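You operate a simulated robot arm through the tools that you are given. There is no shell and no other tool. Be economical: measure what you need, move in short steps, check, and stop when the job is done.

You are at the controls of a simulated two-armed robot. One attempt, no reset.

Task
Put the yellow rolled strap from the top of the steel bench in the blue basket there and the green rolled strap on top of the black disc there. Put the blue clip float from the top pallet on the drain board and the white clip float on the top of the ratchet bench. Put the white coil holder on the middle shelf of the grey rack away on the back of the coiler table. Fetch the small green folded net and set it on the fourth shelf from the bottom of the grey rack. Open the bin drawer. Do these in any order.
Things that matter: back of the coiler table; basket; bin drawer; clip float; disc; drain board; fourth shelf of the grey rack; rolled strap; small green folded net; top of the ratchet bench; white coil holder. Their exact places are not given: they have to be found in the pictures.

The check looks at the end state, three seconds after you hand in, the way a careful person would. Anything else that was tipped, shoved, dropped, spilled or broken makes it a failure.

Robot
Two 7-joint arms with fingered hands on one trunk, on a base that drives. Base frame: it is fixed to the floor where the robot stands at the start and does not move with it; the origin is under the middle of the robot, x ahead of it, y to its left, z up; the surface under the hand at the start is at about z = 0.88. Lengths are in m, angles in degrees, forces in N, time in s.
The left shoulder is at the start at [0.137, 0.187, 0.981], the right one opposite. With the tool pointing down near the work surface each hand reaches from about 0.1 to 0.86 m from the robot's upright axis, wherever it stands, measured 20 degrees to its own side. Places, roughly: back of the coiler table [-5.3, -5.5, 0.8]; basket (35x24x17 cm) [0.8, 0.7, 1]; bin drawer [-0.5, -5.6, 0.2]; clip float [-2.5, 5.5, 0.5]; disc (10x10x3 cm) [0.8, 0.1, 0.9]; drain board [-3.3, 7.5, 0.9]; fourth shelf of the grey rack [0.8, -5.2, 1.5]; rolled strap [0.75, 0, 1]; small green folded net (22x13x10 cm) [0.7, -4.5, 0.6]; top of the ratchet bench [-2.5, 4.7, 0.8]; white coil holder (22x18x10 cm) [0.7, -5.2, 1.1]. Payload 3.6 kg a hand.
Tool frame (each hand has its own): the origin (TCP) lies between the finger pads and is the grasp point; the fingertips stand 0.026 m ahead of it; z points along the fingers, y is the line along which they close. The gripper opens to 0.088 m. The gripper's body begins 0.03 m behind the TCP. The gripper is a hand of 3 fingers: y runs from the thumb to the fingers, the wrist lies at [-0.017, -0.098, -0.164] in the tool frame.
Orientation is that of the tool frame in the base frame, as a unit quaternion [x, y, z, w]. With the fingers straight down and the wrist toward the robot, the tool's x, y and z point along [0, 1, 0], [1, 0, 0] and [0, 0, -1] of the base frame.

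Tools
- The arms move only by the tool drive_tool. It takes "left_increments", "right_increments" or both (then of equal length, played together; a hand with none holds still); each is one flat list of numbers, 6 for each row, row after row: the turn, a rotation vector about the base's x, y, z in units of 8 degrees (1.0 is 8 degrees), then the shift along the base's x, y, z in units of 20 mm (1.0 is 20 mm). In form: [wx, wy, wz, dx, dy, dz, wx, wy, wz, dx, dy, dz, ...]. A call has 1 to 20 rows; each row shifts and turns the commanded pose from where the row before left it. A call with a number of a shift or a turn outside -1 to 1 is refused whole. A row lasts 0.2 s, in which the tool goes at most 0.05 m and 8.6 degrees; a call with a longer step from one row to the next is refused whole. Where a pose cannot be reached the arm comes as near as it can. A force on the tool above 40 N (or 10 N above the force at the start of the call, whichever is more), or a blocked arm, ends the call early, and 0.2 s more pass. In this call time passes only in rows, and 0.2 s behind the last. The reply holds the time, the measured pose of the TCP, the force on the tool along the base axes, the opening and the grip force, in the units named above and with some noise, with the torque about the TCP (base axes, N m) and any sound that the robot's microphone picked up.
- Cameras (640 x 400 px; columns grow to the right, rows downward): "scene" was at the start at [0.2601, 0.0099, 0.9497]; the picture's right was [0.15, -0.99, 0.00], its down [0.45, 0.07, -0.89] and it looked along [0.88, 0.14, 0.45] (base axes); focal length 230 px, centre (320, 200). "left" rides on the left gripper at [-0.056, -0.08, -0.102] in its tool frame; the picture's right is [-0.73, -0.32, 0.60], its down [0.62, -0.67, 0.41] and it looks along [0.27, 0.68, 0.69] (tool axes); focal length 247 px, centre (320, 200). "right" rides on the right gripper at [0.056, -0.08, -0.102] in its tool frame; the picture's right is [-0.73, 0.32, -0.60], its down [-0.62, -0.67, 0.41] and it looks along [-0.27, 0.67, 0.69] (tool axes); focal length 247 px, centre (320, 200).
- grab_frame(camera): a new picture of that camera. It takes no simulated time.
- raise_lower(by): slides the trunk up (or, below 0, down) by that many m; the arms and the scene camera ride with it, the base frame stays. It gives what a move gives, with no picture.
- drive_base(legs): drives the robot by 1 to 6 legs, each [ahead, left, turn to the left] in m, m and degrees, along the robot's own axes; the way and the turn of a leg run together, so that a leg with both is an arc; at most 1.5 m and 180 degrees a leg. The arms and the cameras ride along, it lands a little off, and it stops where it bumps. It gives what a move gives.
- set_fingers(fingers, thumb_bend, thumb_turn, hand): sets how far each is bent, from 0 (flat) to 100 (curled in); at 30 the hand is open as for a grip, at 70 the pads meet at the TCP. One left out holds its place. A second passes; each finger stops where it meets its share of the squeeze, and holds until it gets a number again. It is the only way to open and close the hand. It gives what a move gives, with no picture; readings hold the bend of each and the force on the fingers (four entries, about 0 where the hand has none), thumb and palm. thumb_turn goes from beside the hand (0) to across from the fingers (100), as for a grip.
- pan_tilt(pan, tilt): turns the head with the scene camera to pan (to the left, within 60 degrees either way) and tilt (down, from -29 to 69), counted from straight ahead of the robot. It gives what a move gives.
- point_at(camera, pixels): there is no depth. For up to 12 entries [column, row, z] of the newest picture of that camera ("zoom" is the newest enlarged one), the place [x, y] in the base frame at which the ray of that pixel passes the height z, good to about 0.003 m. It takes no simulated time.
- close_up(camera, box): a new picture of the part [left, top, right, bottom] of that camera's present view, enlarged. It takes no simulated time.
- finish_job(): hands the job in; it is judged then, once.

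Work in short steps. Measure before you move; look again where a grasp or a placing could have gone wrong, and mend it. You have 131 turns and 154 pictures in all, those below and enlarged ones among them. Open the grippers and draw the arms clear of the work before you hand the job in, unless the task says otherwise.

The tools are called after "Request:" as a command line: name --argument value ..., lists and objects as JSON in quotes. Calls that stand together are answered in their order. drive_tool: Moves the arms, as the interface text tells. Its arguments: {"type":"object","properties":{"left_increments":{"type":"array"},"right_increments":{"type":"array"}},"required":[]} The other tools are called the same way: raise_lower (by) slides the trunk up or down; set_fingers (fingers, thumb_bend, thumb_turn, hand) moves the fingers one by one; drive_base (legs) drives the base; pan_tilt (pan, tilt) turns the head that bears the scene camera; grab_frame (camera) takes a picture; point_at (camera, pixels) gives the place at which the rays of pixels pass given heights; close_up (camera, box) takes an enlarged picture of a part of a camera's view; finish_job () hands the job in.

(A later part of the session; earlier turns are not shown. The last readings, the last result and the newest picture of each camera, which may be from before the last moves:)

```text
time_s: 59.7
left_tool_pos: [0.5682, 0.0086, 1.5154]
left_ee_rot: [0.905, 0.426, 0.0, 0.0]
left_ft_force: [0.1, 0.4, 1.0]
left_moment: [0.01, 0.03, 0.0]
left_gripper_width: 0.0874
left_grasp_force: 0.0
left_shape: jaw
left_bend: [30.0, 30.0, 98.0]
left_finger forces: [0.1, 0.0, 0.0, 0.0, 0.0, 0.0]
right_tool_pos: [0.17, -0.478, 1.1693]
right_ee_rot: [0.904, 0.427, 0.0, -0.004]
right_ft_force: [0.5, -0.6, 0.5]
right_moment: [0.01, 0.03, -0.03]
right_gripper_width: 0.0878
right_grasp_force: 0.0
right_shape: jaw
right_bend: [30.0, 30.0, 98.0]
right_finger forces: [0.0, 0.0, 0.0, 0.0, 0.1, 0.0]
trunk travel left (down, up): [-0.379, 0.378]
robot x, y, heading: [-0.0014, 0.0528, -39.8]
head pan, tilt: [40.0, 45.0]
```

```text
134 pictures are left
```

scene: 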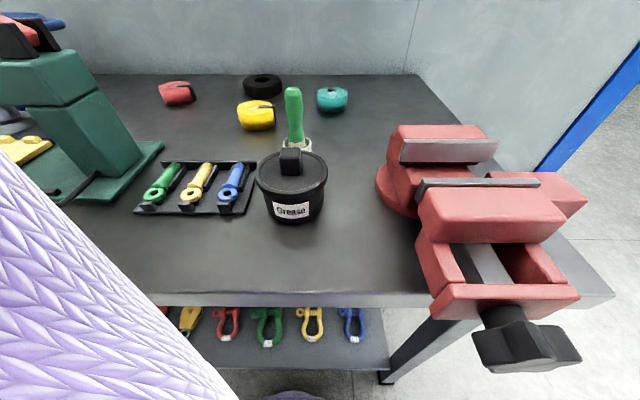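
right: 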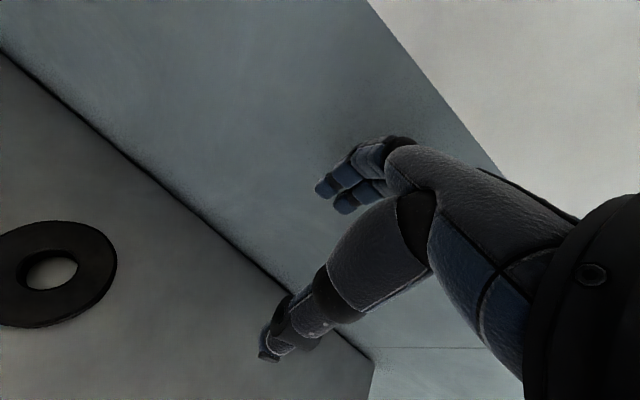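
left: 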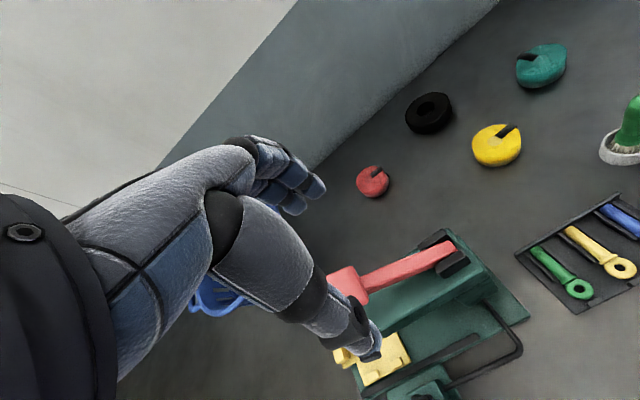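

Left hand moves above the green strap (0.739,−0.066), yawing +25°, down to z≈1.12.

Request:
drive_tool --left_increments '[0, 0, 0.156, 0.428, -0.186, -1, 0, 0, 0.156, 0.428, -0.186, -1, 0, 0, 0.156, 0.428, -0.186, -1, 0, 0, 0.156, 0.428, -0.186, -1, 0, 0, 0.156, 0.428, -0.186, -1, 0, 0, 0.156, 0.428, -0.186, -1, 0, 0, 0.156, 0.428, -0.186, -1, 0, 0, 0.156, 0.428, -0.186, -1, 0, 0, 0.156, 0.428, -0.186, -1, 0, 0, 0.156, 0.428, -0.186, -1, 0, 0, 0.156, 0.428, -0.186, -1, 0, 0, 0.156, 0.428, -0.186, -1, 0, 0, 0.156, 0.428, -0.186, -1, 0, 0, 0.156, 0.428, -0.186, -1, 0, 0, 0.156, 0.428, -0.186, -1, 0, 0, 0.156, 0.428, -0.186, -1, 0, 0, 0.156, 0.428, -0.186, -1, 0, 0, 0.156, 0.428, -0.186, -1, 0, 0, 0.156, 0.428, -0.186, -1, 0, 0, 0.156, 0.428, -0.186, -1]'

Request:
grab_frame --camera "left"

Request:
grab_frame --camera "scene"

```text
time_s: 63.9
left_tool_pos: [0.7424, -0.0644, 1.1134]
left_ee_rot: [0.791, 0.612, 0.0, 0.0]
left_ft_force: [-0.5, 0.3, 0.2]
left_moment: [0.04, -0.01, 0.0]
left_gripper_width: 0.0878
left_grasp_force: 0.0
left_shape: jaw
left_bend: [30.0, 30.0, 98.0]
left_finger forces: [0.0, 0.1, 0.0, 0.0, 0.0, 0.0]
right_tool_pos: [0.1704, -0.4788, 1.1694]
right_ee_rot: [0.904, 0.427, 0.0, -0.003]
right_ft_force: [0.0, -0.8, -0.7]
right_moment: [0.0, 0.01, 0.01]
right_gripper_width: 0.0879
right_grasp_force: 0.1
right_shape: jaw
right_bend: [30.0, 30.0, 98.0]
right_finger forces: [0.0, 0.1, 0.0, 0.1, 0.0, 0.0]
trunk travel left (down, up): [-0.379, 0.378]
robot x, y, heading: [-0.0029, 0.0528, -39.8]
head pan, tilt: [40.0, 45.0]
```

```text
133 pictures are left
```

left: 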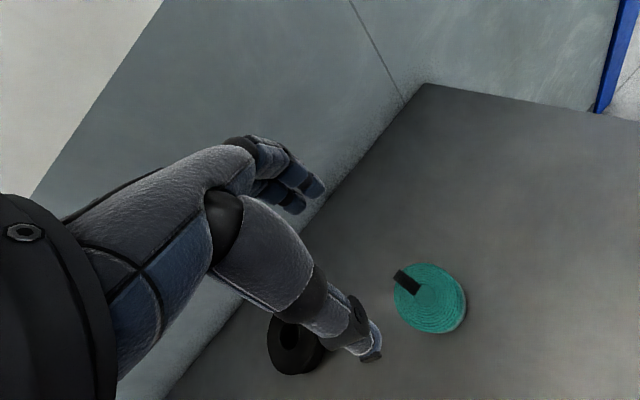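

```text
132 pictures are left
```

scene: 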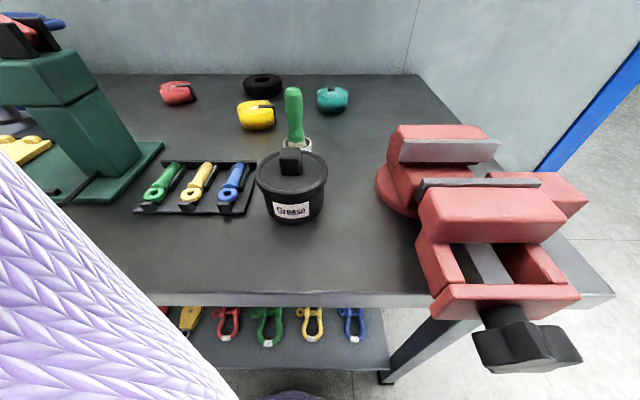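

Green strap is at (430,298) in the left camera. I measure it along with the disc.

Request:
point_at --camera "left" --pixels '[[425, 296, 0.92], [430, 298, 0.9], [394, 290, 0.92], [467, 300, 0.9], [432, 263, 0.92], [440, 334, 0.88], [418, 333, 0.92], [285, 347, 0.91], [267, 350, 0.91]]'

Request:
point_at --camera "scene" --pixels '[[332, 95, 0.92], [332, 113, 0.88], [332, 100, 0.9], [262, 84, 0.9], [262, 97, 0.88], [256, 116, 0.9], [256, 131, 0.88]]'

```text
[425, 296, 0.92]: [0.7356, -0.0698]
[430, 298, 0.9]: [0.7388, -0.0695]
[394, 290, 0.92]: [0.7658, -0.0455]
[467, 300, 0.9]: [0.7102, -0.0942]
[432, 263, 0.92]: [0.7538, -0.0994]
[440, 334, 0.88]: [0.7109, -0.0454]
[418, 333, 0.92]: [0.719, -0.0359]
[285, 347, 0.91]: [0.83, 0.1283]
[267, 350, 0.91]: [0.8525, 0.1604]
```

```text
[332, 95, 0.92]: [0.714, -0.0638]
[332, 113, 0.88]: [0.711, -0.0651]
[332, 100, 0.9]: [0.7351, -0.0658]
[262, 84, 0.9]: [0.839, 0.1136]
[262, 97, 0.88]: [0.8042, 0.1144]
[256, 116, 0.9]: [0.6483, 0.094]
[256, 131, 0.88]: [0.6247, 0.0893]
```

Green centre ≈(0.738,−0.068). Descend to z 0.912.

Request:
drive_tool --left_increments '[0, 0, 0, -0.02, -0.02, -1, 0, 0, 0, -0.02, -0.02, -1, 0, 0, 0, -0.02, -0.02, -1, 0, 0, 0, -0.02, -0.02, -1, 0, 0, 0, -0.02, -0.02, -1, 0, 0, 0, -0.02, -0.02, -1, 0, 0, 0, -0.02, -0.02, -1, 0, 0, 0, -0.02, -0.02, -1, 0, 0, 0, -0.02, -0.02, -1, 0, 0, 0, -0.02, -0.02, -1]'

Request:
grab_frame --camera "left"

Request:
close_up --camera "scene" --box '[220, 40, 400, 152]'

```text
time_s: 66.1
left_tool_pos: [0.7382, -0.0713, 0.9136]
left_ee_rot: [0.792, 0.611, 0.0, 0.0]
left_ft_force: [0.8, 0.3, -0.1]
left_moment: [0.0, 0.03, -0.01]
left_gripper_width: 0.0878
left_grasp_force: 0.0
left_shape: jaw
left_bend: [30.0, 30.0, 98.0]
left_finger forces: [0.0, 0.0, 0.1, 0.0, 0.0, 0.0]
right_tool_pos: [0.1705, -0.4774, 1.1694]
right_ee_rot: [0.904, 0.427, 0.0, -0.003]
right_ft_force: [0.0, -0.5, 0.0]
right_moment: [0.03, -0.01, 0.01]
right_gripper_width: 0.0879
right_grasp_force: 0.0
right_shape: jaw
right_bend: [30.0, 30.0, 98.0]
right_finger forces: [0.0, 0.0, 0.1, 0.1, 0.0, 0.0]
trunk travel left (down, up): [-0.379, 0.378]
robot x, y, heading: [-0.0026, 0.0493, -39.8]
head pan, tilt: [40.0, 45.0]
```

```text
131 pictures are left
```

left: 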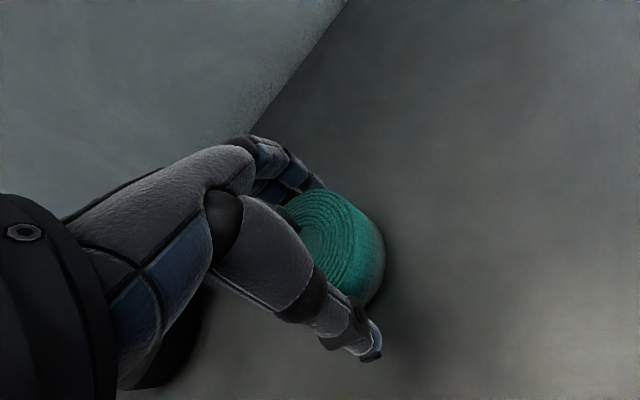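

```text
3.56 times, centred on (310, 96) of scene
```

zoom: 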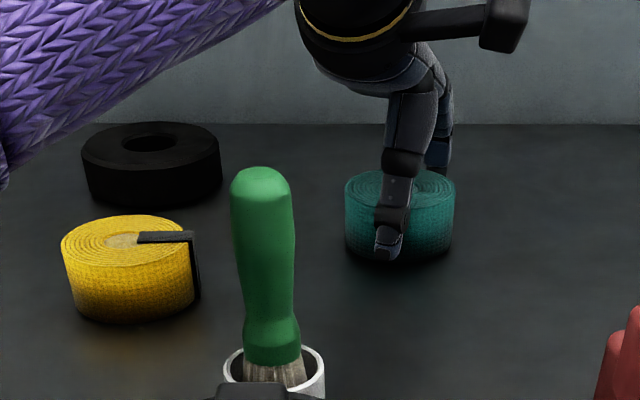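

The strap sits between thumb and fingers. Close and lift 0.14 m.

Request:
set_fingers --hand "left" --fingers 70 --thumb_bend 70

Request:
drive_tool --left_increments '[0, 0, 0, 0, 0, 1, 0, 0, 0, 0, 0, 1, 0, 0, 0, 0, 0, 1, 0, 0, 0, 0, 0, 1, 0, 0, 0, 0, 0, 1, 0, 0, 0, 0, 0, 1]'

Request:
grab_frame --camera "left"

Request:
close_up --camera "scene" --box '[220, 40, 400, 152]'

```text
time_s: 67.1
left_tool_pos: [0.7362, -0.071, 0.9162]
left_ee_rot: [0.791, 0.611, 0.0, 0.001]
left_ft_force: [-1.0, -0.3, 3.1]
left_moment: [0.0, -0.18, 0.0]
left_gripper_width: 0.0689
left_grasp_force: 27.0
left_shape: fingers
left_bend: [38.0, 53.0, 94.0]
left_finger forces: [3.6, 23.4, 0.0, 0.1, 27.6, 0.1]
right_tool_pos: [0.1677, -0.4775, 1.1695]
right_ee_rot: [0.904, 0.427, 0.0, -0.003]
right_ft_force: [-0.5, -1.2, 0.7]
right_moment: [-0.01, 0.0, 0.0]
right_gripper_width: 0.088
right_grasp_force: 0.0
right_shape: jaw
right_bend: [30.0, 30.0, 98.0]
right_finger forces: [0.0, 0.0, 0.2, 0.1, 0.0, 0.1]
trunk travel left (down, up): [-0.379, 0.378]
robot x, y, heading: [0.0028, 0.0533, -39.5]
head pan, tilt: [40.0, 45.0]
```

```text
time_s: 68.5
left_tool_pos: [0.7376, -0.0718, 1.0353]
left_ee_rot: [0.791, 0.611, 0.001, 0.0]
left_ft_force: [-0.2, -0.2, -1.4]
left_moment: [-0.01, -0.01, 0.01]
left_gripper_width: 0.0685
left_grasp_force: 27.2
left_shape: fingers
left_bend: [38.0, 53.0, 94.0]
left_finger forces: [3.8, 23.5, 0.0, 0.0, 27.1, 0.0]
right_tool_pos: [0.1699, -0.4775, 1.1698]
right_ee_rot: [0.904, 0.427, 0.0, -0.003]
right_ft_force: [0.4, 0.4, -0.4]
right_moment: [-0.05, 0.0, -0.01]
right_gripper_width: 0.0877
right_grasp_force: 0.1
right_shape: jaw
right_bend: [30.0, 30.0, 98.0]
right_finger forces: [0.0, 0.0, 0.0, 0.0, 0.0, 0.0]
trunk travel left (down, up): [-0.379, 0.378]
robot x, y, heading: [-0.0017, 0.0521, -39.6]
head pan, tilt: [40.0, 45.0]
```

```text
129 pictures are left
```

left: 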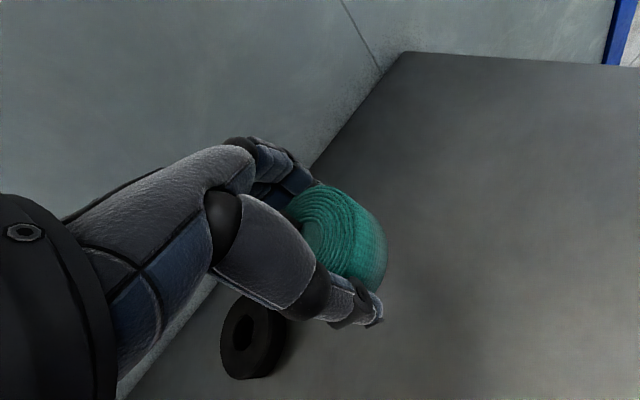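

```text
3.56 times, centred on (310, 96) of scene
```

zoom: 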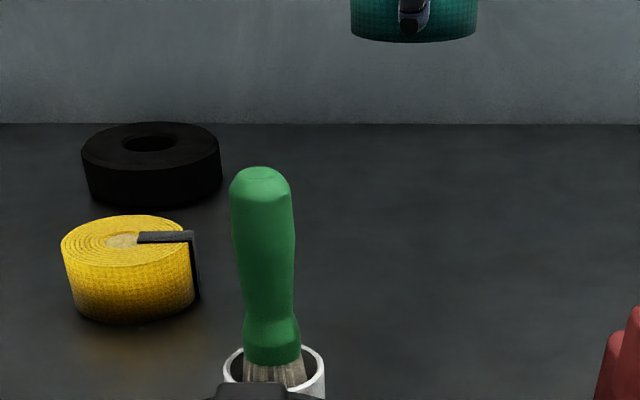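

Held. Move over the disc (0.838,0.113) with yaw +12°.

Request:
drive_tool --left_increments '[0, 0, 0.125, 0.42, 0.77, 0, 0, 0, 0.125, 0.42, 0.77, 0, 0, 0, 0.125, 0.42, 0.77, 0, 0, 0, 0.125, 0.42, 0.77, 0, 0, 0, 0.125, 0.42, 0.77, 0, 0, 0, 0.125, 0.42, 0.77, 0, 0, 0, 0.125, 0.42, 0.77, 0, 0, 0, 0.125, 0.42, 0.77, 0, 0, 0, 0.125, 0.42, 0.77, 0, 0, 0, 0.125, 0.42, 0.77, 0, 0, 0, 0.125, 0.42, 0.77, 0, 0, 0, 0.125, 0.42, 0.77, 0]'

Request:
drive_tool --left_increments '[0, 0, 0, 0, 0, -1, 0, 0, 0, 0, 0, -1, 0, 0, 0, 0, 0, -1]'

Request:
grab_frame --camera "left"

Request:
close_up --camera "scene" --box '[180, 20, 340, 120]'

```text
time_s: 71.1
left_tool_pos: [0.8385, 0.1158, 1.0333]
left_ee_rot: [0.722, 0.691, 0.0, 0.0]
left_ft_force: [-0.5, -0.3, -2.0]
left_moment: [0.0, 0.01, -0.02]
left_gripper_width: 0.0688
left_grasp_force: 27.3
left_shape: fingers
left_bend: [38.0, 53.0, 94.0]
left_finger forces: [3.8, 23.4, 0.0, 0.1, 27.2, 0.0]
right_tool_pos: [0.1703, -0.4789, 1.1691]
right_ee_rot: [0.904, 0.427, 0.0, -0.003]
right_ft_force: [-0.6, 0.0, 0.4]
right_moment: [0.02, -0.01, 0.01]
right_gripper_width: 0.0878
right_grasp_force: 0.1
right_shape: jaw
right_bend: [30.0, 30.0, 98.0]
right_finger forces: [0.1, 0.0, 0.0, 0.1, 0.0, 0.0]
trunk travel left (down, up): [-0.379, 0.378]
robot x, y, heading: [-0.0034, 0.053, -39.4]
head pan, tilt: [40.0, 45.0]
```

```text
time_s: 71.9
left_tool_pos: [0.8402, 0.1138, 0.9821]
left_ee_rot: [0.723, 0.691, 0.004, 0.004]
left_ft_force: [0.5, -0.8, -1.7]
left_moment: [0.0, -0.02, -0.01]
left_gripper_width: 0.0687
left_grasp_force: 26.9
left_shape: fingers
left_bend: [38.0, 53.0, 94.0]
left_finger forces: [3.8, 23.4, 0.1, 0.0, 27.1, 0.0]
right_tool_pos: [0.1702, -0.4814, 1.169]
right_ee_rot: [0.905, 0.426, 0.0, -0.004]
right_ft_force: [0.7, -0.6, 1.0]
right_moment: [-0.01, 0.01, 0.01]
right_gripper_width: 0.088
right_grasp_force: 0.1
right_shape: jaw
right_bend: [30.0, 30.0, 98.0]
right_finger forces: [0.0, 0.1, 0.0, 0.0, 0.0, 0.0]
trunk travel left (down, up): [-0.379, 0.378]
robot x, y, heading: [-0.0011, 0.0528, -39.6]
head pan, tilt: [40.0, 45.0]
```

```text
127 pictures are left
```

left: 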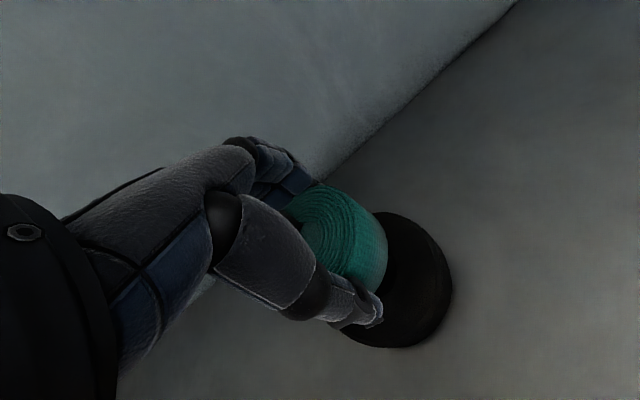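

```text
4.00 times, centred on (260, 70) of scene
```

zoom: 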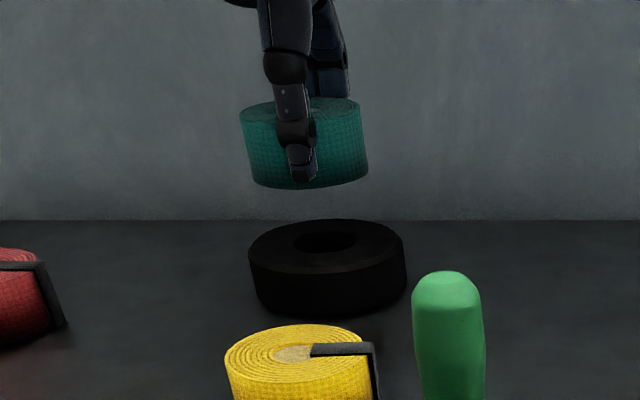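

Alignment checks out (both ≈0.155 m left of the camera axis). Lower 0.032 m to just touching.

Request:
drive_tool --left_increments '[0, 0, 0, 0, 0, -0.6, 0, 0, 0, 0, 0, -0.5, 0, 0, 0, 0, 0, -0.5]'

Request:
close_up --camera "scene" --box '[180, 20, 340, 120]'

```text
time_s: 72.7
left_tool_pos: [0.8341, 0.1093, 0.9403]
left_ee_rot: [0.724, 0.689, -0.002, 0.003]
left_ft_force: [-1.8, -5.0, 10.1]
left_moment: [0.07, -0.44, -0.09]
left_gripper_width: 0.0684
left_grasp_force: 25.7
left_shape: fingers
left_bend: [37.0, 57.0, 94.0]
left_finger forces: [3.8, 21.4, 0.1, 0.0, 26.4, 0.0]
right_tool_pos: [0.1683, -0.48, 1.1653]
right_ee_rot: [0.904, 0.427, 0.0, -0.004]
right_ft_force: [0.5, -0.1, -0.3]
right_moment: [0.02, 0.03, 0.01]
right_gripper_width: 0.0877
right_grasp_force: 0.0
right_shape: jaw
right_bend: [30.0, 30.0, 98.0]
right_finger forces: [0.0, 0.0, 0.0, 0.0, 0.0, 0.0]
trunk travel left (down, up): [-0.379, 0.378]
robot x, y, heading: [-0.0033, 0.0497, -39.7]
head pan, tilt: [40.0, 45.0]
```

```text
4.00 times, centred on (260, 70) of scene
```

zoom: 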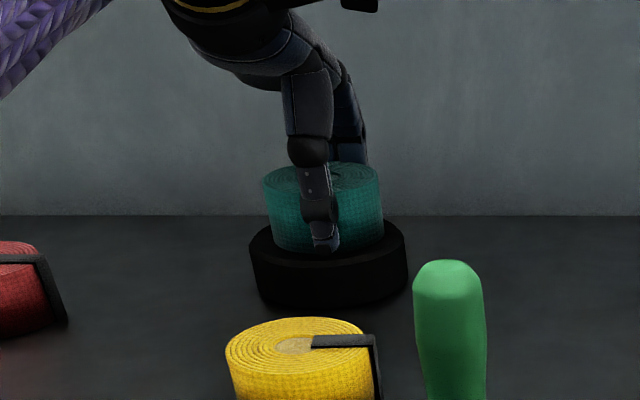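

Strap rests on the disc with light upward force, centred. Open the hand and lift straight up.

Request:
set_fingers --hand "left" --fingers 28 --thumb_bend 28

Request:
drive_tool --left_increments '[0, 0, 0, 0, 0, 0.5, 0, 0, 0, 0, 0, 1, 0, 0, 0, 0, 0, 1, 0, 0, 0, 0, 0, 1, 0, 0, 0, 0, 0, 1, 0, 0, 0, 0, 0, 1, 0, 0, 0, 0, 0, 1, 0, 0, 0, 0, 0, 1]'

Request:
close_up --camera "scene" --box '[180, 40, 340, 140]'

```text
time_s: 73.7
left_tool_pos: [0.8349, 0.1093, 0.9425]
left_ee_rot: [0.723, 0.691, 0.0, -0.002]
left_ft_force: [-0.1, 0.3, 0.0]
left_moment: [-0.02, 0.01, 0.03]
left_gripper_width: 0.0926
left_grasp_force: 0.0
left_shape: fingers
left_bend: [28.0, 28.0, 97.0]
left_finger forces: [0.0, 0.0, 0.0, 0.0, 0.1, 0.0]
right_tool_pos: [0.1694, -0.4818, 1.1673]
right_ee_rot: [0.904, 0.427, 0.001, -0.005]
right_ft_force: [1.2, 0.1, 0.4]
right_moment: [0.01, -0.01, 0.02]
right_gripper_width: 0.088
right_grasp_force: 0.1
right_shape: jaw
right_bend: [30.0, 30.0, 98.0]
right_finger forces: [0.1, 0.0, 0.0, 0.0, 0.1, 0.1]
trunk travel left (down, up): [-0.379, 0.378]
robot x, y, heading: [-0.0014, 0.0535, -39.9]
head pan, tilt: [40.0, 45.0]
```

```text
time_s: 75.5
left_tool_pos: [0.8359, 0.1156, 1.0957]
left_ee_rot: [0.723, 0.691, 0.001, 0.0]
left_ft_force: [-0.6, -0.1, -0.1]
left_moment: [-0.02, 0.01, 0.01]
left_gripper_width: 0.0924
left_grasp_force: 0.0
left_shape: fingers
left_bend: [28.0, 28.0, 97.0]
left_finger forces: [0.0, 0.0, 0.0, 0.0, 0.0, 0.0]
right_tool_pos: [0.1689, -0.4773, 1.1699]
right_ee_rot: [0.904, 0.427, -0.001, -0.003]
right_ft_force: [0.0, 0.0, 0.5]
right_moment: [-0.01, 0.0, -0.01]
right_gripper_width: 0.0879
right_grasp_force: 0.0
right_shape: jaw
right_bend: [30.0, 30.0, 98.0]
right_finger forces: [0.1, 0.0, 0.0, 0.0, 0.0, 0.0]
trunk travel left (down, up): [-0.379, 0.378]
robot x, y, heading: [0.0008, 0.0501, -39.7]
head pan, tilt: [40.0, 45.0]
```

```text
4.00 times, centred on (260, 90) of scene
```

zoom: 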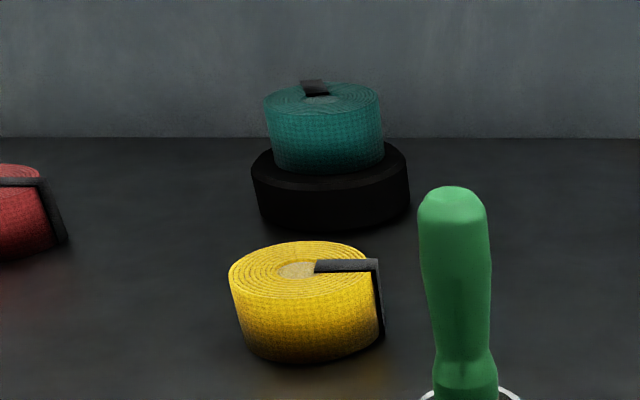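

Green strap is on the disc. Now to above the yellow strap (0.659,0.091).

Request:
drive_tool --left_increments '[0, 0, 0, -0.98, -0.13, 0, 0, 0, 0, -0.98, -0.13, 0, 0, 0, 0, -0.98, -0.13, 0, 0, 0, 0, -0.98, -0.13, 0, 0, 0, 0, -0.98, -0.13, 0, 0, 0, 0, -0.98, -0.13, 0, 0, 0, 0, -0.98, -0.13, 0, 0, 0, 0, -0.98, -0.13, 0, 0, 0, 0, -0.98, -0.13, 0]'

Request:
grab_frame --camera "left"

Request:
point_at --camera "zoom" --pixels '[[230, 275, 0.92], [380, 270, 0.92], [307, 362, 0.88], [302, 241, 0.92], [302, 241, 0.93]]'

```text
time_s: 77.3
left_tool_pos: [0.6941, 0.1098, 1.1885]
left_ee_rot: [0.703, 0.706, 0.053, 0.073]
left_ft_force: [-0.8, 0.6, 0.0]
left_moment: [0.0, 0.02, 0.01]
left_gripper_width: 0.0928
left_grasp_force: 0.0
left_shape: fingers
left_bend: [28.0, 28.0, 97.0]
left_finger forces: [0.0, 0.1, 0.1, 0.0, 0.1, 0.0]
right_tool_pos: [0.1543, -0.4862, 1.1661]
right_ee_rot: [0.904, 0.427, 0.008, -0.004]
right_ft_force: [-0.4, -0.2, -0.1]
right_moment: [0.0, 0.01, 0.01]
right_gripper_width: 0.0878
right_grasp_force: 0.0
right_shape: jaw
right_bend: [30.0, 30.0, 98.0]
right_finger forces: [0.0, 0.0, 0.0, 0.1, 0.2, 0.1]
trunk travel left (down, up): [-0.379, 0.378]
robot x, y, heading: [-0.0022, 0.0485, -39.7]
head pan, tilt: [40.0, 45.0]
stopped in row 8 (left hand): the arm was blocked; the commanded pose is now the measured one
```

```text
123 pictures are left
```

left: 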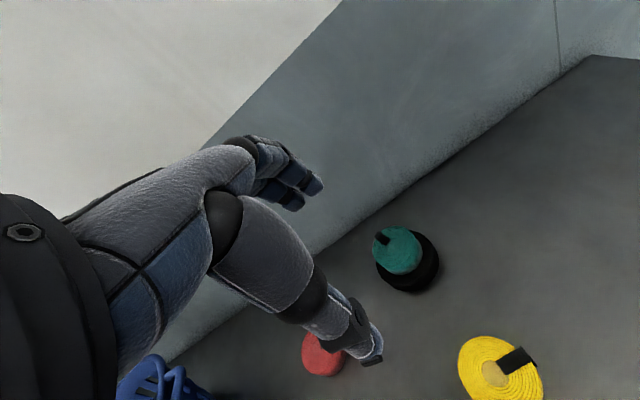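

```text
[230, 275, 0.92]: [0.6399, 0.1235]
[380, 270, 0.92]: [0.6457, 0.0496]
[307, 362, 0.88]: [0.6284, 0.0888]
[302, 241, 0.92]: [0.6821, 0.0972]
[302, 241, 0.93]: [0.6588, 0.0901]
```

The arm got blocked with the hand pushed up; I check what the elbow touched.

Request:
pan_tilt --pan 60 --tilt 30

Request:
grab_frame --camera "scene"

```text
time_s: 78.1
left_tool_pos: [0.6949, 0.1099, 1.1904]
left_ee_rot: [0.703, 0.705, 0.05, 0.073]
left_ft_force: [0.9, -0.7, 0.1]
left_moment: [-0.06, 0.01, 0.0]
left_gripper_width: 0.0924
left_grasp_force: 0.0
left_shape: fingers
left_bend: [28.0, 28.0, 97.0]
left_finger forces: [0.0, 0.1, 0.1, 0.1, 0.0, 0.0]
right_tool_pos: [0.1544, -0.4849, 1.167]
right_ee_rot: [0.904, 0.427, 0.008, -0.003]
right_ft_force: [-0.4, 0.5, 0.3]
right_moment: [-0.03, 0.0, 0.0]
right_gripper_width: 0.088
right_grasp_force: 0.1
right_shape: jaw
right_bend: [30.0, 30.0, 98.0]
right_finger forces: [0.1, 0.1, 0.0, 0.0, 0.0, 0.1]
trunk travel left (down, up): [-0.379, 0.378]
robot x, y, heading: [-0.0023, 0.0465, -39.6]
head pan, tilt: [60.0, 30.0]
```

```text
122 pictures are left
```

scene: 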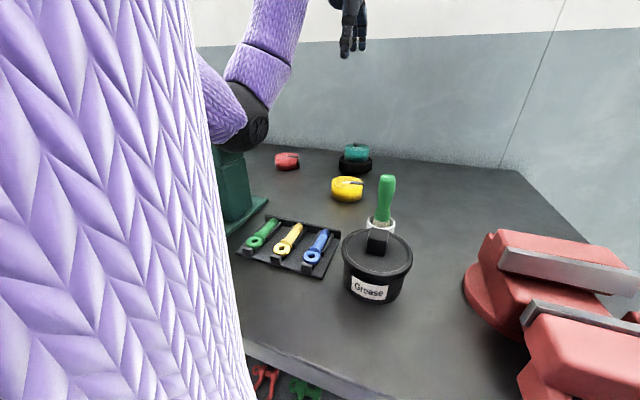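

The elbow is against the press column. I raise the trunk first to lift it clear, then shift the base right/back away from the press.

Request:
raise_lower --by 0.15

Request:
drive_base --legs '[[0.058, -0.147, 0]]'

Request:
pan_tilt --pan 60 --tilt 40

Request:
grab_frame --camera "scene"

```text
time_s: 79.8
left_tool_pos: [0.7087, 0.1168, 1.3239]
left_ee_rot: [0.704, 0.706, 0.041, 0.067]
left_ft_force: [-0.1, -0.2, 0.1]
left_moment: [-0.03, 0.02, 0.0]
left_gripper_width: 0.0925
left_grasp_force: 0.1
left_shape: fingers
left_bend: [28.0, 28.0, 97.0]
left_finger forces: [0.1, 0.0, 0.0, 0.0, 0.0, 0.0]
right_tool_pos: [0.1709, -0.4776, 1.3182]
right_ee_rot: [0.904, 0.427, -0.001, -0.005]
right_ft_force: [0.9, -0.4, 0.7]
right_moment: [0.0, 0.02, 0.01]
right_gripper_width: 0.0876
right_grasp_force: 0.1
right_shape: jaw
right_bend: [30.0, 30.0, 98.0]
right_finger forces: [0.1, 0.0, 0.1, 0.0, 0.1, 0.1]
trunk travel left (down, up): [-0.529, 0.228]
robot x, y, heading: [-0.0012, 0.0543, -39.5]
head pan, tilt: [60.0, 30.0]
```

```text
time_s: 81.2
left_tool_pos: [0.6584, -0.0363, 1.324]
left_ee_rot: [0.706, 0.704, 0.042, 0.067]
left_ft_force: [0.0, -0.2, 0.3]
left_moment: [0.08, 0.0, -0.01]
left_gripper_width: 0.0926
left_grasp_force: 0.1
left_shape: fingers
left_bend: [28.0, 28.0, 97.0]
left_finger forces: [0.0, 0.0, 0.0, 0.1, 0.1, 0.1]
right_tool_pos: [0.1178, -0.6277, 1.3193]
right_ee_rot: [0.905, 0.426, 0.0, -0.003]
right_ft_force: [0.4, 0.6, -0.3]
right_moment: [-0.04, -0.04, 0.01]
right_gripper_width: 0.088
right_grasp_force: 0.1
right_shape: jaw
right_bend: [30.0, 30.0, 98.0]
right_finger forces: [0.0, 0.1, 0.1, 0.1, 0.1, 0.0]
trunk travel left (down, up): [-0.529, 0.228]
robot x, y, heading: [-0.0549, -0.1005, -39.7]
head pan, tilt: [60.0, 30.0]
```

```text
time_s: 82.0
left_tool_pos: [0.6592, -0.0348, 1.3232]
left_ee_rot: [0.706, 0.704, 0.041, 0.066]
left_ft_force: [0.3, -0.5, -0.3]
left_moment: [0.04, 0.02, -0.03]
left_gripper_width: 0.0925
left_grasp_force: 0.0
left_shape: fingers
left_bend: [28.0, 28.0, 97.0]
left_finger forces: [0.0, 0.0, 0.0, 0.0, 0.0, 0.0]
right_tool_pos: [0.1172, -0.6265, 1.3196]
right_ee_rot: [0.905, 0.425, 0.0, -0.003]
right_ft_force: [-0.3, 0.2, -0.3]
right_moment: [-0.03, 0.03, 0.01]
right_gripper_width: 0.088
right_grasp_force: 0.1
right_shape: jaw
right_bend: [30.0, 30.0, 98.0]
right_finger forces: [0.1, 0.0, 0.0, 0.1, 0.0, 0.0]
trunk travel left (down, up): [-0.529, 0.228]
robot x, y, heading: [-0.0514, -0.0986, -39.7]
head pan, tilt: [60.0, 40.0]
```

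```text
121 pictures are left
```

scene: 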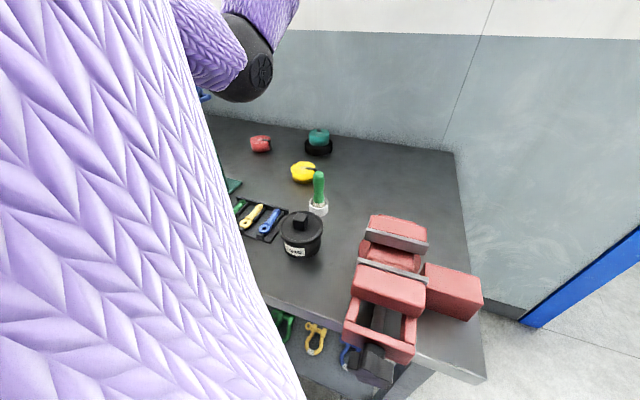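

Clear now. Fix the small tilt, yaw +15°, and move over yellow to z≈1.10.

Request:
drive_tool --left_increments '[0.022, 0.09, 0.158, 0, 0.525, -0.93, 0.022, 0.09, 0.158, 0, 0.525, -0.93, 0.022, 0.09, 0.158, 0, 0.525, -0.93, 0.022, 0.09, 0.158, 0, 0.525, -0.93, 0.022, 0.09, 0.158, 0, 0.525, -0.93, 0.022, 0.09, 0.158, 0, 0.525, -0.93, 0.022, 0.09, 0.158, 0, 0.525, -0.93, 0.022, 0.09, 0.158, 0, 0.525, -0.93, 0.022, 0.09, 0.158, 0, 0.525, -0.93, 0.022, 0.09, 0.158, 0, 0.525, -0.93, 0.022, 0.09, 0.158, 0, 0.525, -0.93, 0.022, 0.09, 0.158, 0, 0.525, -0.93]'

Request:
grab_frame --camera "left"

Request:
grab_frame --camera "scene"

```text
time_s: 84.6
left_tool_pos: [0.6583, 0.09, 1.1017]
left_ee_rot: [0.609, 0.793, 0.009, -0.005]
left_ft_force: [-0.5, 0.0, 0.2]
left_moment: [0.0, 0.02, 0.04]
left_gripper_width: 0.0927
left_grasp_force: 0.1
left_shape: fingers
left_bend: [28.0, 28.0, 97.0]
left_finger forces: [0.0, 0.0, 0.1, 0.0, 0.0, 0.0]
right_tool_pos: [0.1176, -0.6252, 1.3199]
right_ee_rot: [0.905, 0.426, 0.0, -0.004]
right_ft_force: [0.1, -0.3, 0.5]
right_moment: [-0.02, 0.04, -0.02]
right_gripper_width: 0.0881
right_grasp_force: 0.0
right_shape: jaw
right_bend: [30.0, 30.0, 98.0]
right_finger forces: [0.1, 0.1, 0.0, 0.1, 0.1, 0.0]
trunk travel left (down, up): [-0.529, 0.228]
robot x, y, heading: [-0.0506, -0.1027, -39.7]
head pan, tilt: [60.0, 40.0]
```

```text
120 pictures are left
```

left: 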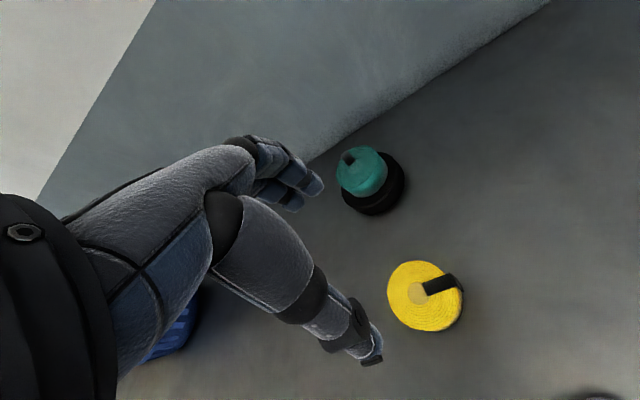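

```text
119 pictures are left
```

scene: 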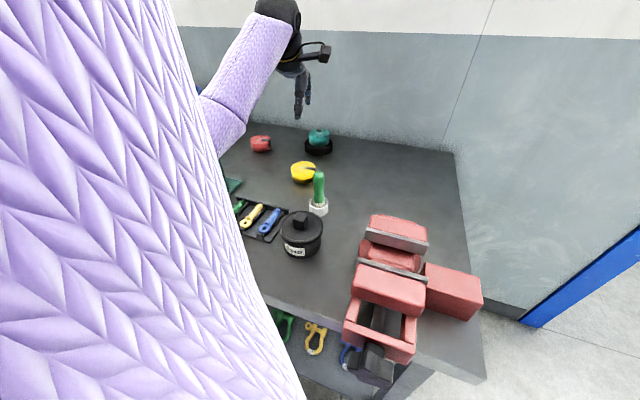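

Yellow is at ~(420,296) in the left camera; measure, then descend.

Request:
point_at --camera "left" --pixels '[[421, 294, 0.925], [425, 297, 0.9], [387, 290, 0.92], [463, 300, 0.89], [425, 261, 0.92], [425, 332, 0.88]]'

Request:
drive_tool --left_increments '[0, 0, 0, 0, 0, -1, 0, 0, 0, 0, 0, -1, 0, 0, 0, 0, 0, -1, 0, 0, 0, 0, 0, -1, 0, 0, 0, 0, 0, -1]'

Request:
grab_frame --camera "left"

Request:
grab_frame --camera "scene"

```text
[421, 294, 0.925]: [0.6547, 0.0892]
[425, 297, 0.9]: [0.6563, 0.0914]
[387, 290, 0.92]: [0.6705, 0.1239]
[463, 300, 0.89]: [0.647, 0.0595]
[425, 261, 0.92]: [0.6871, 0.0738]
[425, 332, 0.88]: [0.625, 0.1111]
```

```text
time_s: 85.8
left_tool_pos: [0.6596, 0.0912, 1.0016]
left_ee_rot: [0.61, 0.792, 0.009, -0.005]
left_ft_force: [0.5, -0.2, 0.4]
left_moment: [-0.01, -0.01, 0.02]
left_gripper_width: 0.0925
left_grasp_force: 0.0
left_shape: fingers
left_bend: [28.0, 28.0, 97.0]
left_finger forces: [0.1, 0.0, 0.0, 0.0, 0.0, 0.1]
right_tool_pos: [0.118, -0.6262, 1.3198]
right_ee_rot: [0.905, 0.426, 0.0, -0.002]
right_ft_force: [0.5, 0.0, -0.5]
right_moment: [0.0, 0.03, 0.02]
right_gripper_width: 0.0878
right_grasp_force: 0.0
right_shape: jaw
right_bend: [30.0, 30.0, 98.0]
right_finger forces: [0.0, 0.0, 0.0, 0.1, 0.0, 0.0]
trunk travel left (down, up): [-0.529, 0.228]
robot x, y, heading: [-0.053, -0.094, -39.8]
head pan, tilt: [60.0, 40.0]
```

```text
118 pictures are left
```

left: 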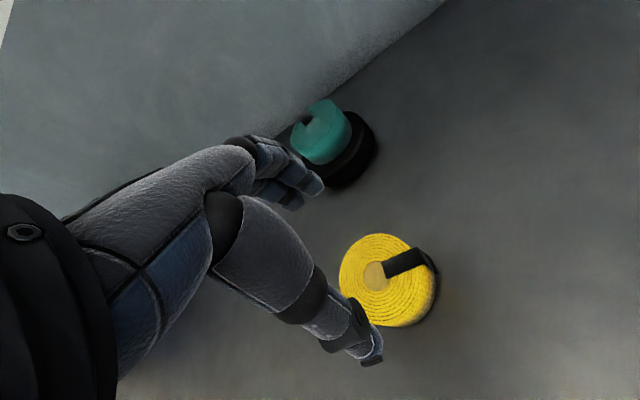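

```text
117 pictures are left
```

scene: 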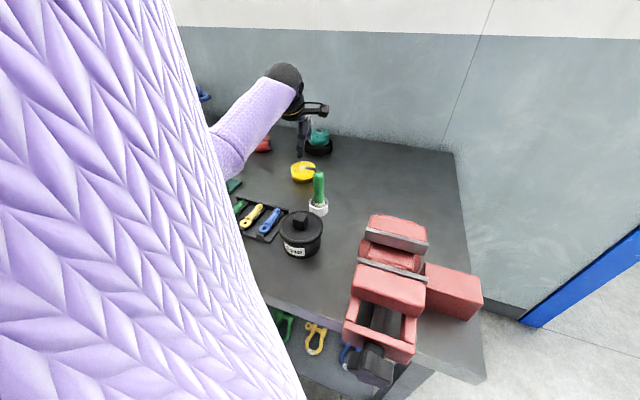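

Centre ≈(0.657,0.091) matches the TCP. Descend the last 0.088 m, close, and lift.

Request:
drive_tool --left_increments '[0, 0, 0, -0.02, 0, -0.9, 0, 0, 0, -0.02, 0, -0.9, 0, 0, 0, -0.02, 0, -0.9, 0, 0, 0, -0.02, 0, -0.9, 0, 0, 0, 0, 0, -0.8]'

Request:
set_fingers --hand "left" --fingers 70 --thumb_bend 70

Request:
drive_tool --left_increments '[0, 0, 0, 0, 0, 1, 0, 0, 0, 0, 0, 1, 0, 0, 0, 0, 0, 1, 0, 0, 0, 0, 0, 1, 0, 0, 0, 0, 0, 1]'

Request:
grab_frame --camera "left"

```text
time_s: 87.0
left_tool_pos: [0.6569, 0.0926, 0.9138]
left_ee_rot: [0.61, 0.792, 0.009, -0.005]
left_ft_force: [0.0, 0.6, 0.2]
left_moment: [-0.01, 0.0, 0.01]
left_gripper_width: 0.0926
left_grasp_force: 0.1
left_shape: fingers
left_bend: [28.0, 28.0, 97.0]
left_finger forces: [0.1, 0.0, 0.1, 0.0, 0.0, 0.0]
right_tool_pos: [0.1185, -0.6288, 1.3191]
right_ee_rot: [0.905, 0.426, 0.0, -0.003]
right_ft_force: [-0.3, 0.6, -0.2]
right_moment: [-0.01, -0.03, 0.0]
right_gripper_width: 0.0877
right_grasp_force: 0.1
right_shape: jaw
right_bend: [30.0, 30.0, 98.0]
right_finger forces: [0.0, 0.0, 0.0, 0.1, 0.0, 0.0]
trunk travel left (down, up): [-0.529, 0.228]
robot x, y, heading: [-0.0513, -0.0974, -39.8]
head pan, tilt: [60.0, 40.0]
```

```text
time_s: 88.0
left_tool_pos: [0.6561, 0.0916, 0.9147]
left_ee_rot: [0.609, 0.793, 0.01, -0.005]
left_ft_force: [-1.2, 0.0, 1.8]
left_moment: [0.05, -0.14, -0.02]
left_gripper_width: 0.0703
left_grasp_force: 27.5
left_shape: fingers
left_bend: [38.0, 53.0, 95.0]
left_finger forces: [10.3, 16.9, 0.1, 0.0, 27.0, 0.1]
right_tool_pos: [0.117, -0.6273, 1.32]
right_ee_rot: [0.905, 0.426, 0.0, -0.002]
right_ft_force: [-0.7, 1.2, -0.1]
right_moment: [0.01, -0.01, -0.01]
right_gripper_width: 0.0879
right_grasp_force: 0.0
right_shape: jaw
right_bend: [30.0, 30.0, 98.0]
right_finger forces: [0.0, 0.0, 0.1, 0.1, 0.1, 0.1]
trunk travel left (down, up): [-0.529, 0.228]
robot x, y, heading: [-0.0505, -0.097, -39.7]
head pan, tilt: [60.0, 40.0]
```

```text
time_s: 89.2
left_tool_pos: [0.6584, 0.0911, 1.013]
left_ee_rot: [0.609, 0.793, 0.009, -0.005]
left_ft_force: [-0.3, 0.4, -2.2]
left_moment: [-0.01, 0.0, 0.02]
left_gripper_width: 0.07
left_grasp_force: 26.7
left_shape: fingers
left_bend: [38.0, 53.0, 95.0]
left_finger forces: [10.5, 16.9, 0.0, 0.1, 26.6, 0.0]
right_tool_pos: [0.1182, -0.6276, 1.3197]
right_ee_rot: [0.905, 0.426, 0.0, -0.003]
right_ft_force: [0.4, 0.7, -0.3]
right_moment: [0.0, -0.04, -0.01]
right_gripper_width: 0.0876
right_grasp_force: 0.0
right_shape: jaw
right_bend: [30.0, 30.0, 98.0]
right_finger forces: [0.1, 0.0, 0.0, 0.1, 0.0, 0.0]
trunk travel left (down, up): [-0.529, 0.228]
robot x, y, heading: [-0.0504, -0.0973, -39.6]
head pan, tilt: [60.0, 40.0]
```

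```text
116 pictures are left
```

left: 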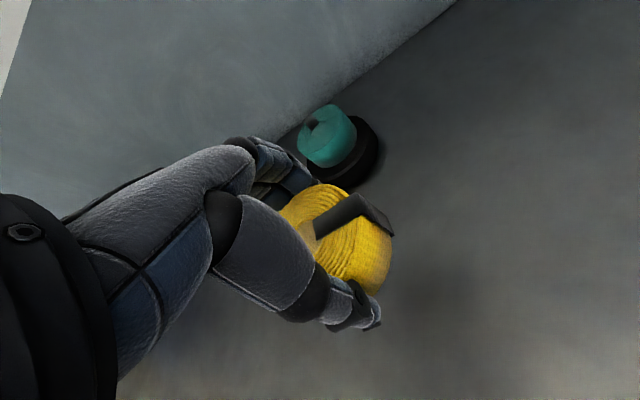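

Held (grip 27 N). Lift to 1.25, back away, strafe left past the press, then look before approaching the basket.

Request:
drive_tool --left_increments '[0, 0, 0, 0, 0, 1, 0, 0, 0, 0, 0, 1, 0, 0, 0, 0, 0, 1, 0, 0, 0, 0, 0, 1, 0, 0, 0, 0, 0, 1, 0, 0, 0, 0, 0, 1, 0, 0, 0, 0, 0, 1, 0, 0, 0, 0, 0, 1, 0, 0, 0, 0, 0, 1, 0, 0, 0, 0, 0, 1, 0, 0, 0, 0, 0, 1, 0, 0, 0, 0, 0, 1]'

Request:
drive_base --legs '[[-0.308, -0.256, 0], [-0.543, 0.654, 0]]'

Request:
pan_tilt --pan 30 --tilt 30

Request:
grab_frame --camera "scene"

```text
time_s: 91.8
left_tool_pos: [0.6578, 0.09, 1.2549]
left_ee_rot: [0.61, 0.793, 0.009, -0.005]
left_ft_force: [0.1, 0.4, -2.1]
left_moment: [-0.02, 0.0, -0.02]
left_gripper_width: 0.0703
left_grasp_force: 27.3
left_shape: fingers
left_bend: [38.0, 54.0, 95.0]
left_finger forces: [10.6, 16.8, 0.0, 0.0, 26.4, 0.0]
right_tool_pos: [0.1185, -0.6269, 1.3192]
right_ee_rot: [0.904, 0.427, -0.001, -0.003]
right_ft_force: [-0.4, -0.5, 0.0]
right_moment: [0.03, -0.01, 0.03]
right_gripper_width: 0.0876
right_grasp_force: 0.1
right_shape: jaw
right_bend: [30.0, 30.0, 98.0]
right_finger forces: [0.0, 0.1, 0.0, 0.0, 0.0, 0.0]
trunk travel left (down, up): [-0.529, 0.228]
robot x, y, heading: [-0.0495, -0.0993, -39.3]
head pan, tilt: [60.0, 40.0]
```

```text
time_s: 98.3
left_tool_pos: [0.2636, 0.924, 1.2525]
left_ee_rot: [0.612, 0.791, 0.01, -0.005]
left_ft_force: [-0.3, -0.1, -2.3]
left_moment: [0.01, 0.03, 0.0]
left_gripper_width: 0.0699
left_grasp_force: 26.6
left_shape: fingers
left_bend: [38.0, 54.0, 95.0]
left_finger forces: [10.4, 16.8, 0.0, 0.0, 26.2, 0.0]
right_tool_pos: [-0.2812, 0.2108, 1.3199]
right_ee_rot: [0.906, 0.422, 0.0, -0.003]
right_ft_force: [0.5, -0.3, 0.1]
right_moment: [-0.03, -0.01, 0.04]
right_gripper_width: 0.0879
right_grasp_force: 0.0
right_shape: jaw
right_bend: [30.0, 30.0, 98.0]
right_finger forces: [0.0, 0.1, 0.0, 0.0, 0.0, 0.1]
trunk travel left (down, up): [-0.529, 0.228]
robot x, y, heading: [-0.4481, 0.7443, -39.9]
head pan, tilt: [60.0, 40.0]
```

```text
time_s: 99.3
left_tool_pos: [0.263, 0.9233, 1.2544]
left_ee_rot: [0.611, 0.791, 0.008, -0.005]
left_ft_force: [0.7, -0.5, -2.0]
left_moment: [-0.01, 0.02, 0.01]
left_gripper_width: 0.0699
left_grasp_force: 26.7
left_shape: fingers
left_bend: [38.0, 54.0, 95.0]
left_finger forces: [10.4, 16.9, 0.1, 0.0, 26.4, 0.0]
right_tool_pos: [-0.2803, 0.2113, 1.3192]
right_ee_rot: [0.906, 0.423, 0.0, -0.003]
right_ft_force: [-0.2, 0.7, -0.2]
right_moment: [0.0, -0.01, 0.03]
right_gripper_width: 0.0878
right_grasp_force: 0.1
right_shape: jaw
right_bend: [30.0, 30.0, 98.0]
right_finger forces: [0.0, 0.0, 0.1, 0.1, 0.0, 0.1]
trunk travel left (down, up): [-0.529, 0.228]
robot x, y, heading: [-0.4491, 0.742, -39.8]
head pan, tilt: [30.0, 30.0]
```

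```text
115 pictures are left
```

scene: 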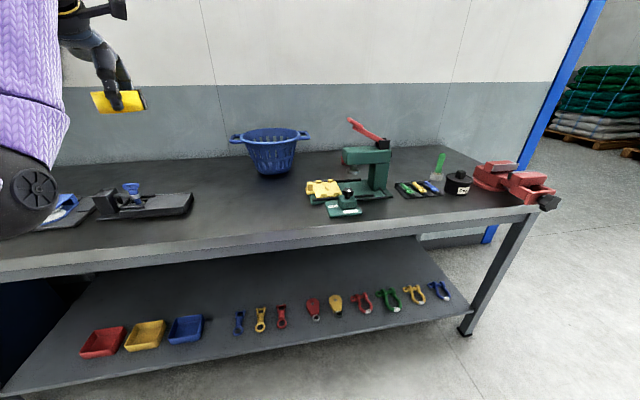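

Basket is clearly visible at (271,136), the lever tip at (350,120) to its right. Measure.

Request:
point_at --camera "scene" --pixels '[[271, 136, 1.05], [243, 136, 1.05], [301, 134, 1.05], [271, 129, 1.05], [273, 176, 0.88], [232, 139, 1.03], [309, 134, 1.03], [300, 222, 0.88], [190, 205, 0.92], [350, 120, 1.2]]'

Request:
close_up --camera "scene" --box '[220, 100, 412, 220]'

```text
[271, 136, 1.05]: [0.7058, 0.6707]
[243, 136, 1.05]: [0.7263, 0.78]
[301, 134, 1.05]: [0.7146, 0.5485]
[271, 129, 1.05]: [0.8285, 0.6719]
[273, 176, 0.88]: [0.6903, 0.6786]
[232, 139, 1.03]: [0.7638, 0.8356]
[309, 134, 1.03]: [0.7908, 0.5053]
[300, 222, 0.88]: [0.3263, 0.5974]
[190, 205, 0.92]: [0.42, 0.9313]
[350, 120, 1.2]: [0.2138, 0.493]
```

```text
3.33 times, centred on (316, 160) of scene
```

zoom: 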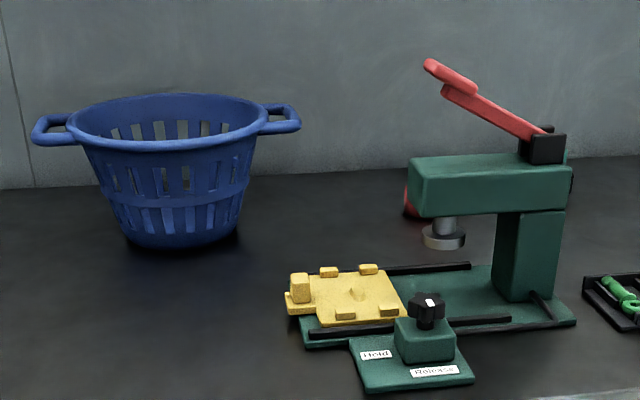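

Basket centre ≈(0.73,0.665). Drive 0.44 m toward the bench, then check before swinging the strap over.

Request:
drive_base --legs '[[0.33, 0.275, 0]]'

Request:
drive_tool --left_increments '[0, 0, -0.22, 0.15, -0.9, 0, 0, 0, -0.22, 0.15, -0.9, 0, 0, 0, -0.22, 0.15, -0.9, 0, 0, 0, -0.22, 0.15, -0.9, 0, 0, 0, -0.22, 0.15, -0.9, 0, 0, 0, -0.22, 0.15, -0.9, 0, 0, 0, -0.22, 0.15, -0.9, 0, 0, 0, -0.22, 0.15, -0.9, 0, 0, 0, -0.22, 0.15, -0.9, 0, 0, 0, -0.22, 0.15, -0.9, 0, 0, 0, -0.22, 0.15, -0.9, 0, 0, 0, -0.22, 0.15, -0.9, 0, 0, 0, -0.22, 0.15, -0.9, 0, 0, 0, -0.22, 0.15, -0.9, 0]'

Request:
pan_tilt --pan 50 --tilt 30

Request:
grab_frame --camera "scene"

Request:
grab_frame --camera "left"

```text
time_s: 101.9
left_tool_pos: [0.6895, 0.9246, 1.252]
left_ee_rot: [0.612, 0.791, 0.009, -0.005]
left_ft_force: [-0.8, 0.7, -2.4]
left_moment: [0.0, 0.02, -0.02]
left_gripper_width: 0.07
left_grasp_force: 26.8
left_shape: fingers
left_bend: [38.0, 54.0, 95.0]
left_finger forces: [10.4, 16.8, 0.1, 0.0, 26.4, 0.1]
right_tool_pos: [0.145, 0.2116, 1.3193]
right_ee_rot: [0.906, 0.423, -0.001, -0.003]
right_ft_force: [0.3, 0.6, 0.8]
right_moment: [0.03, -0.01, -0.01]
right_gripper_width: 0.0879
right_grasp_force: 0.1
right_shape: jaw
right_bend: [30.0, 30.0, 98.0]
right_finger forces: [0.0, 0.1, 0.1, 0.1, 0.0, 0.0]
trunk travel left (down, up): [-0.529, 0.228]
robot x, y, heading: [-0.022, 0.7404, -40.0]
head pan, tilt: [30.0, 30.0]
```

```text
time_s: 104.9
left_tool_pos: [0.7302, 0.672, 1.2529]
left_ee_rot: [0.767, 0.642, 0.01, -0.004]
left_ft_force: [0.2, 0.2, -1.3]
left_moment: [0.04, 0.02, 0.01]
left_gripper_width: 0.0701
left_grasp_force: 26.4
left_shape: fingers
left_bend: [38.0, 54.0, 95.0]
left_finger forces: [10.4, 16.6, 0.0, 0.0, 26.2, 0.0]
right_tool_pos: [0.1445, 0.2105, 1.3187]
right_ee_rot: [0.906, 0.423, -0.001, -0.002]
right_ft_force: [0.3, -0.3, -0.6]
right_moment: [0.02, 0.01, 0.0]
right_gripper_width: 0.0879
right_grasp_force: 0.0
right_shape: jaw
right_bend: [30.0, 30.0, 98.0]
right_finger forces: [0.1, 0.0, 0.0, 0.1, 0.0, 0.0]
trunk travel left (down, up): [-0.529, 0.228]
robot x, y, heading: [-0.0206, 0.7441, -40.1]
head pan, tilt: [30.0, 30.0]
```

```text
time_s: 105.7
left_tool_pos: [0.7317, 0.6729, 1.2525]
left_ee_rot: [0.767, 0.642, 0.008, -0.003]
left_ft_force: [0.6, -0.7, -0.6]
left_moment: [-0.01, 0.03, -0.03]
left_gripper_width: 0.0699
left_grasp_force: 26.7
left_shape: fingers
left_bend: [38.0, 54.0, 95.0]
left_finger forces: [10.4, 16.7, 0.1, 0.0, 26.2, 0.0]
right_tool_pos: [0.145, 0.2119, 1.3196]
right_ee_rot: [0.907, 0.422, 0.0, -0.002]
right_ft_force: [-0.8, 0.4, 0.7]
right_moment: [-0.01, 0.0, 0.02]
right_gripper_width: 0.0878
right_grasp_force: 0.0
right_shape: jaw
right_bend: [30.0, 30.0, 98.0]
right_finger forces: [0.0, 0.0, 0.0, 0.0, 0.0, 0.0]
trunk travel left (down, up): [-0.529, 0.228]
robot x, y, heading: [-0.0218, 0.7412, -39.9]
head pan, tilt: [50.0, 30.0]
```

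```text
113 pictures are left
```

scene: 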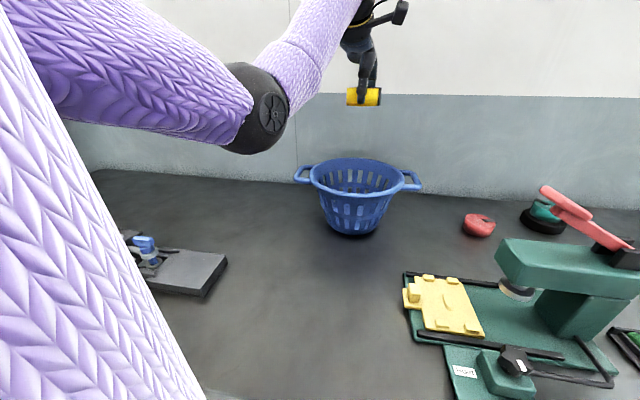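

```text
112 pictures are left
```

left: 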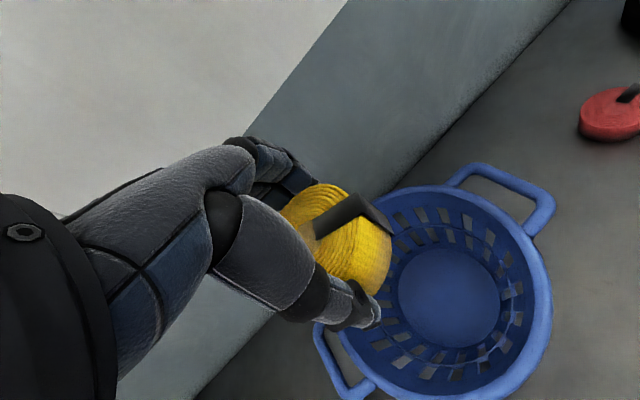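

Basket floor centre shows at (448,298) in the left camera; measure it and the rim.

Request:
point_at --camera "left" --pixels '[[448, 298, 0.89], [552, 320, 1.04], [400, 190, 1.04], [395, 298, 0.89], [500, 298, 0.89]]'

Request:
point_at --camera "scene" --pixels '[[311, 175, 1.05], [403, 180, 1.05], [360, 159, 1.05], [352, 196, 1.05], [355, 233, 0.88]]'

```text
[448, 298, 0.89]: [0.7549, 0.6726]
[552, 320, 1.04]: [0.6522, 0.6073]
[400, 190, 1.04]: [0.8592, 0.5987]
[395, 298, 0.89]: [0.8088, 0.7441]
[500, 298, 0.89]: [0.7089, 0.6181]
```

```text
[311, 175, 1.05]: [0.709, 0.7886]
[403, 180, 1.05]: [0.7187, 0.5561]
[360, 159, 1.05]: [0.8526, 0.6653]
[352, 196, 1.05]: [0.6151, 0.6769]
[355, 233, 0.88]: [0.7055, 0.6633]
```

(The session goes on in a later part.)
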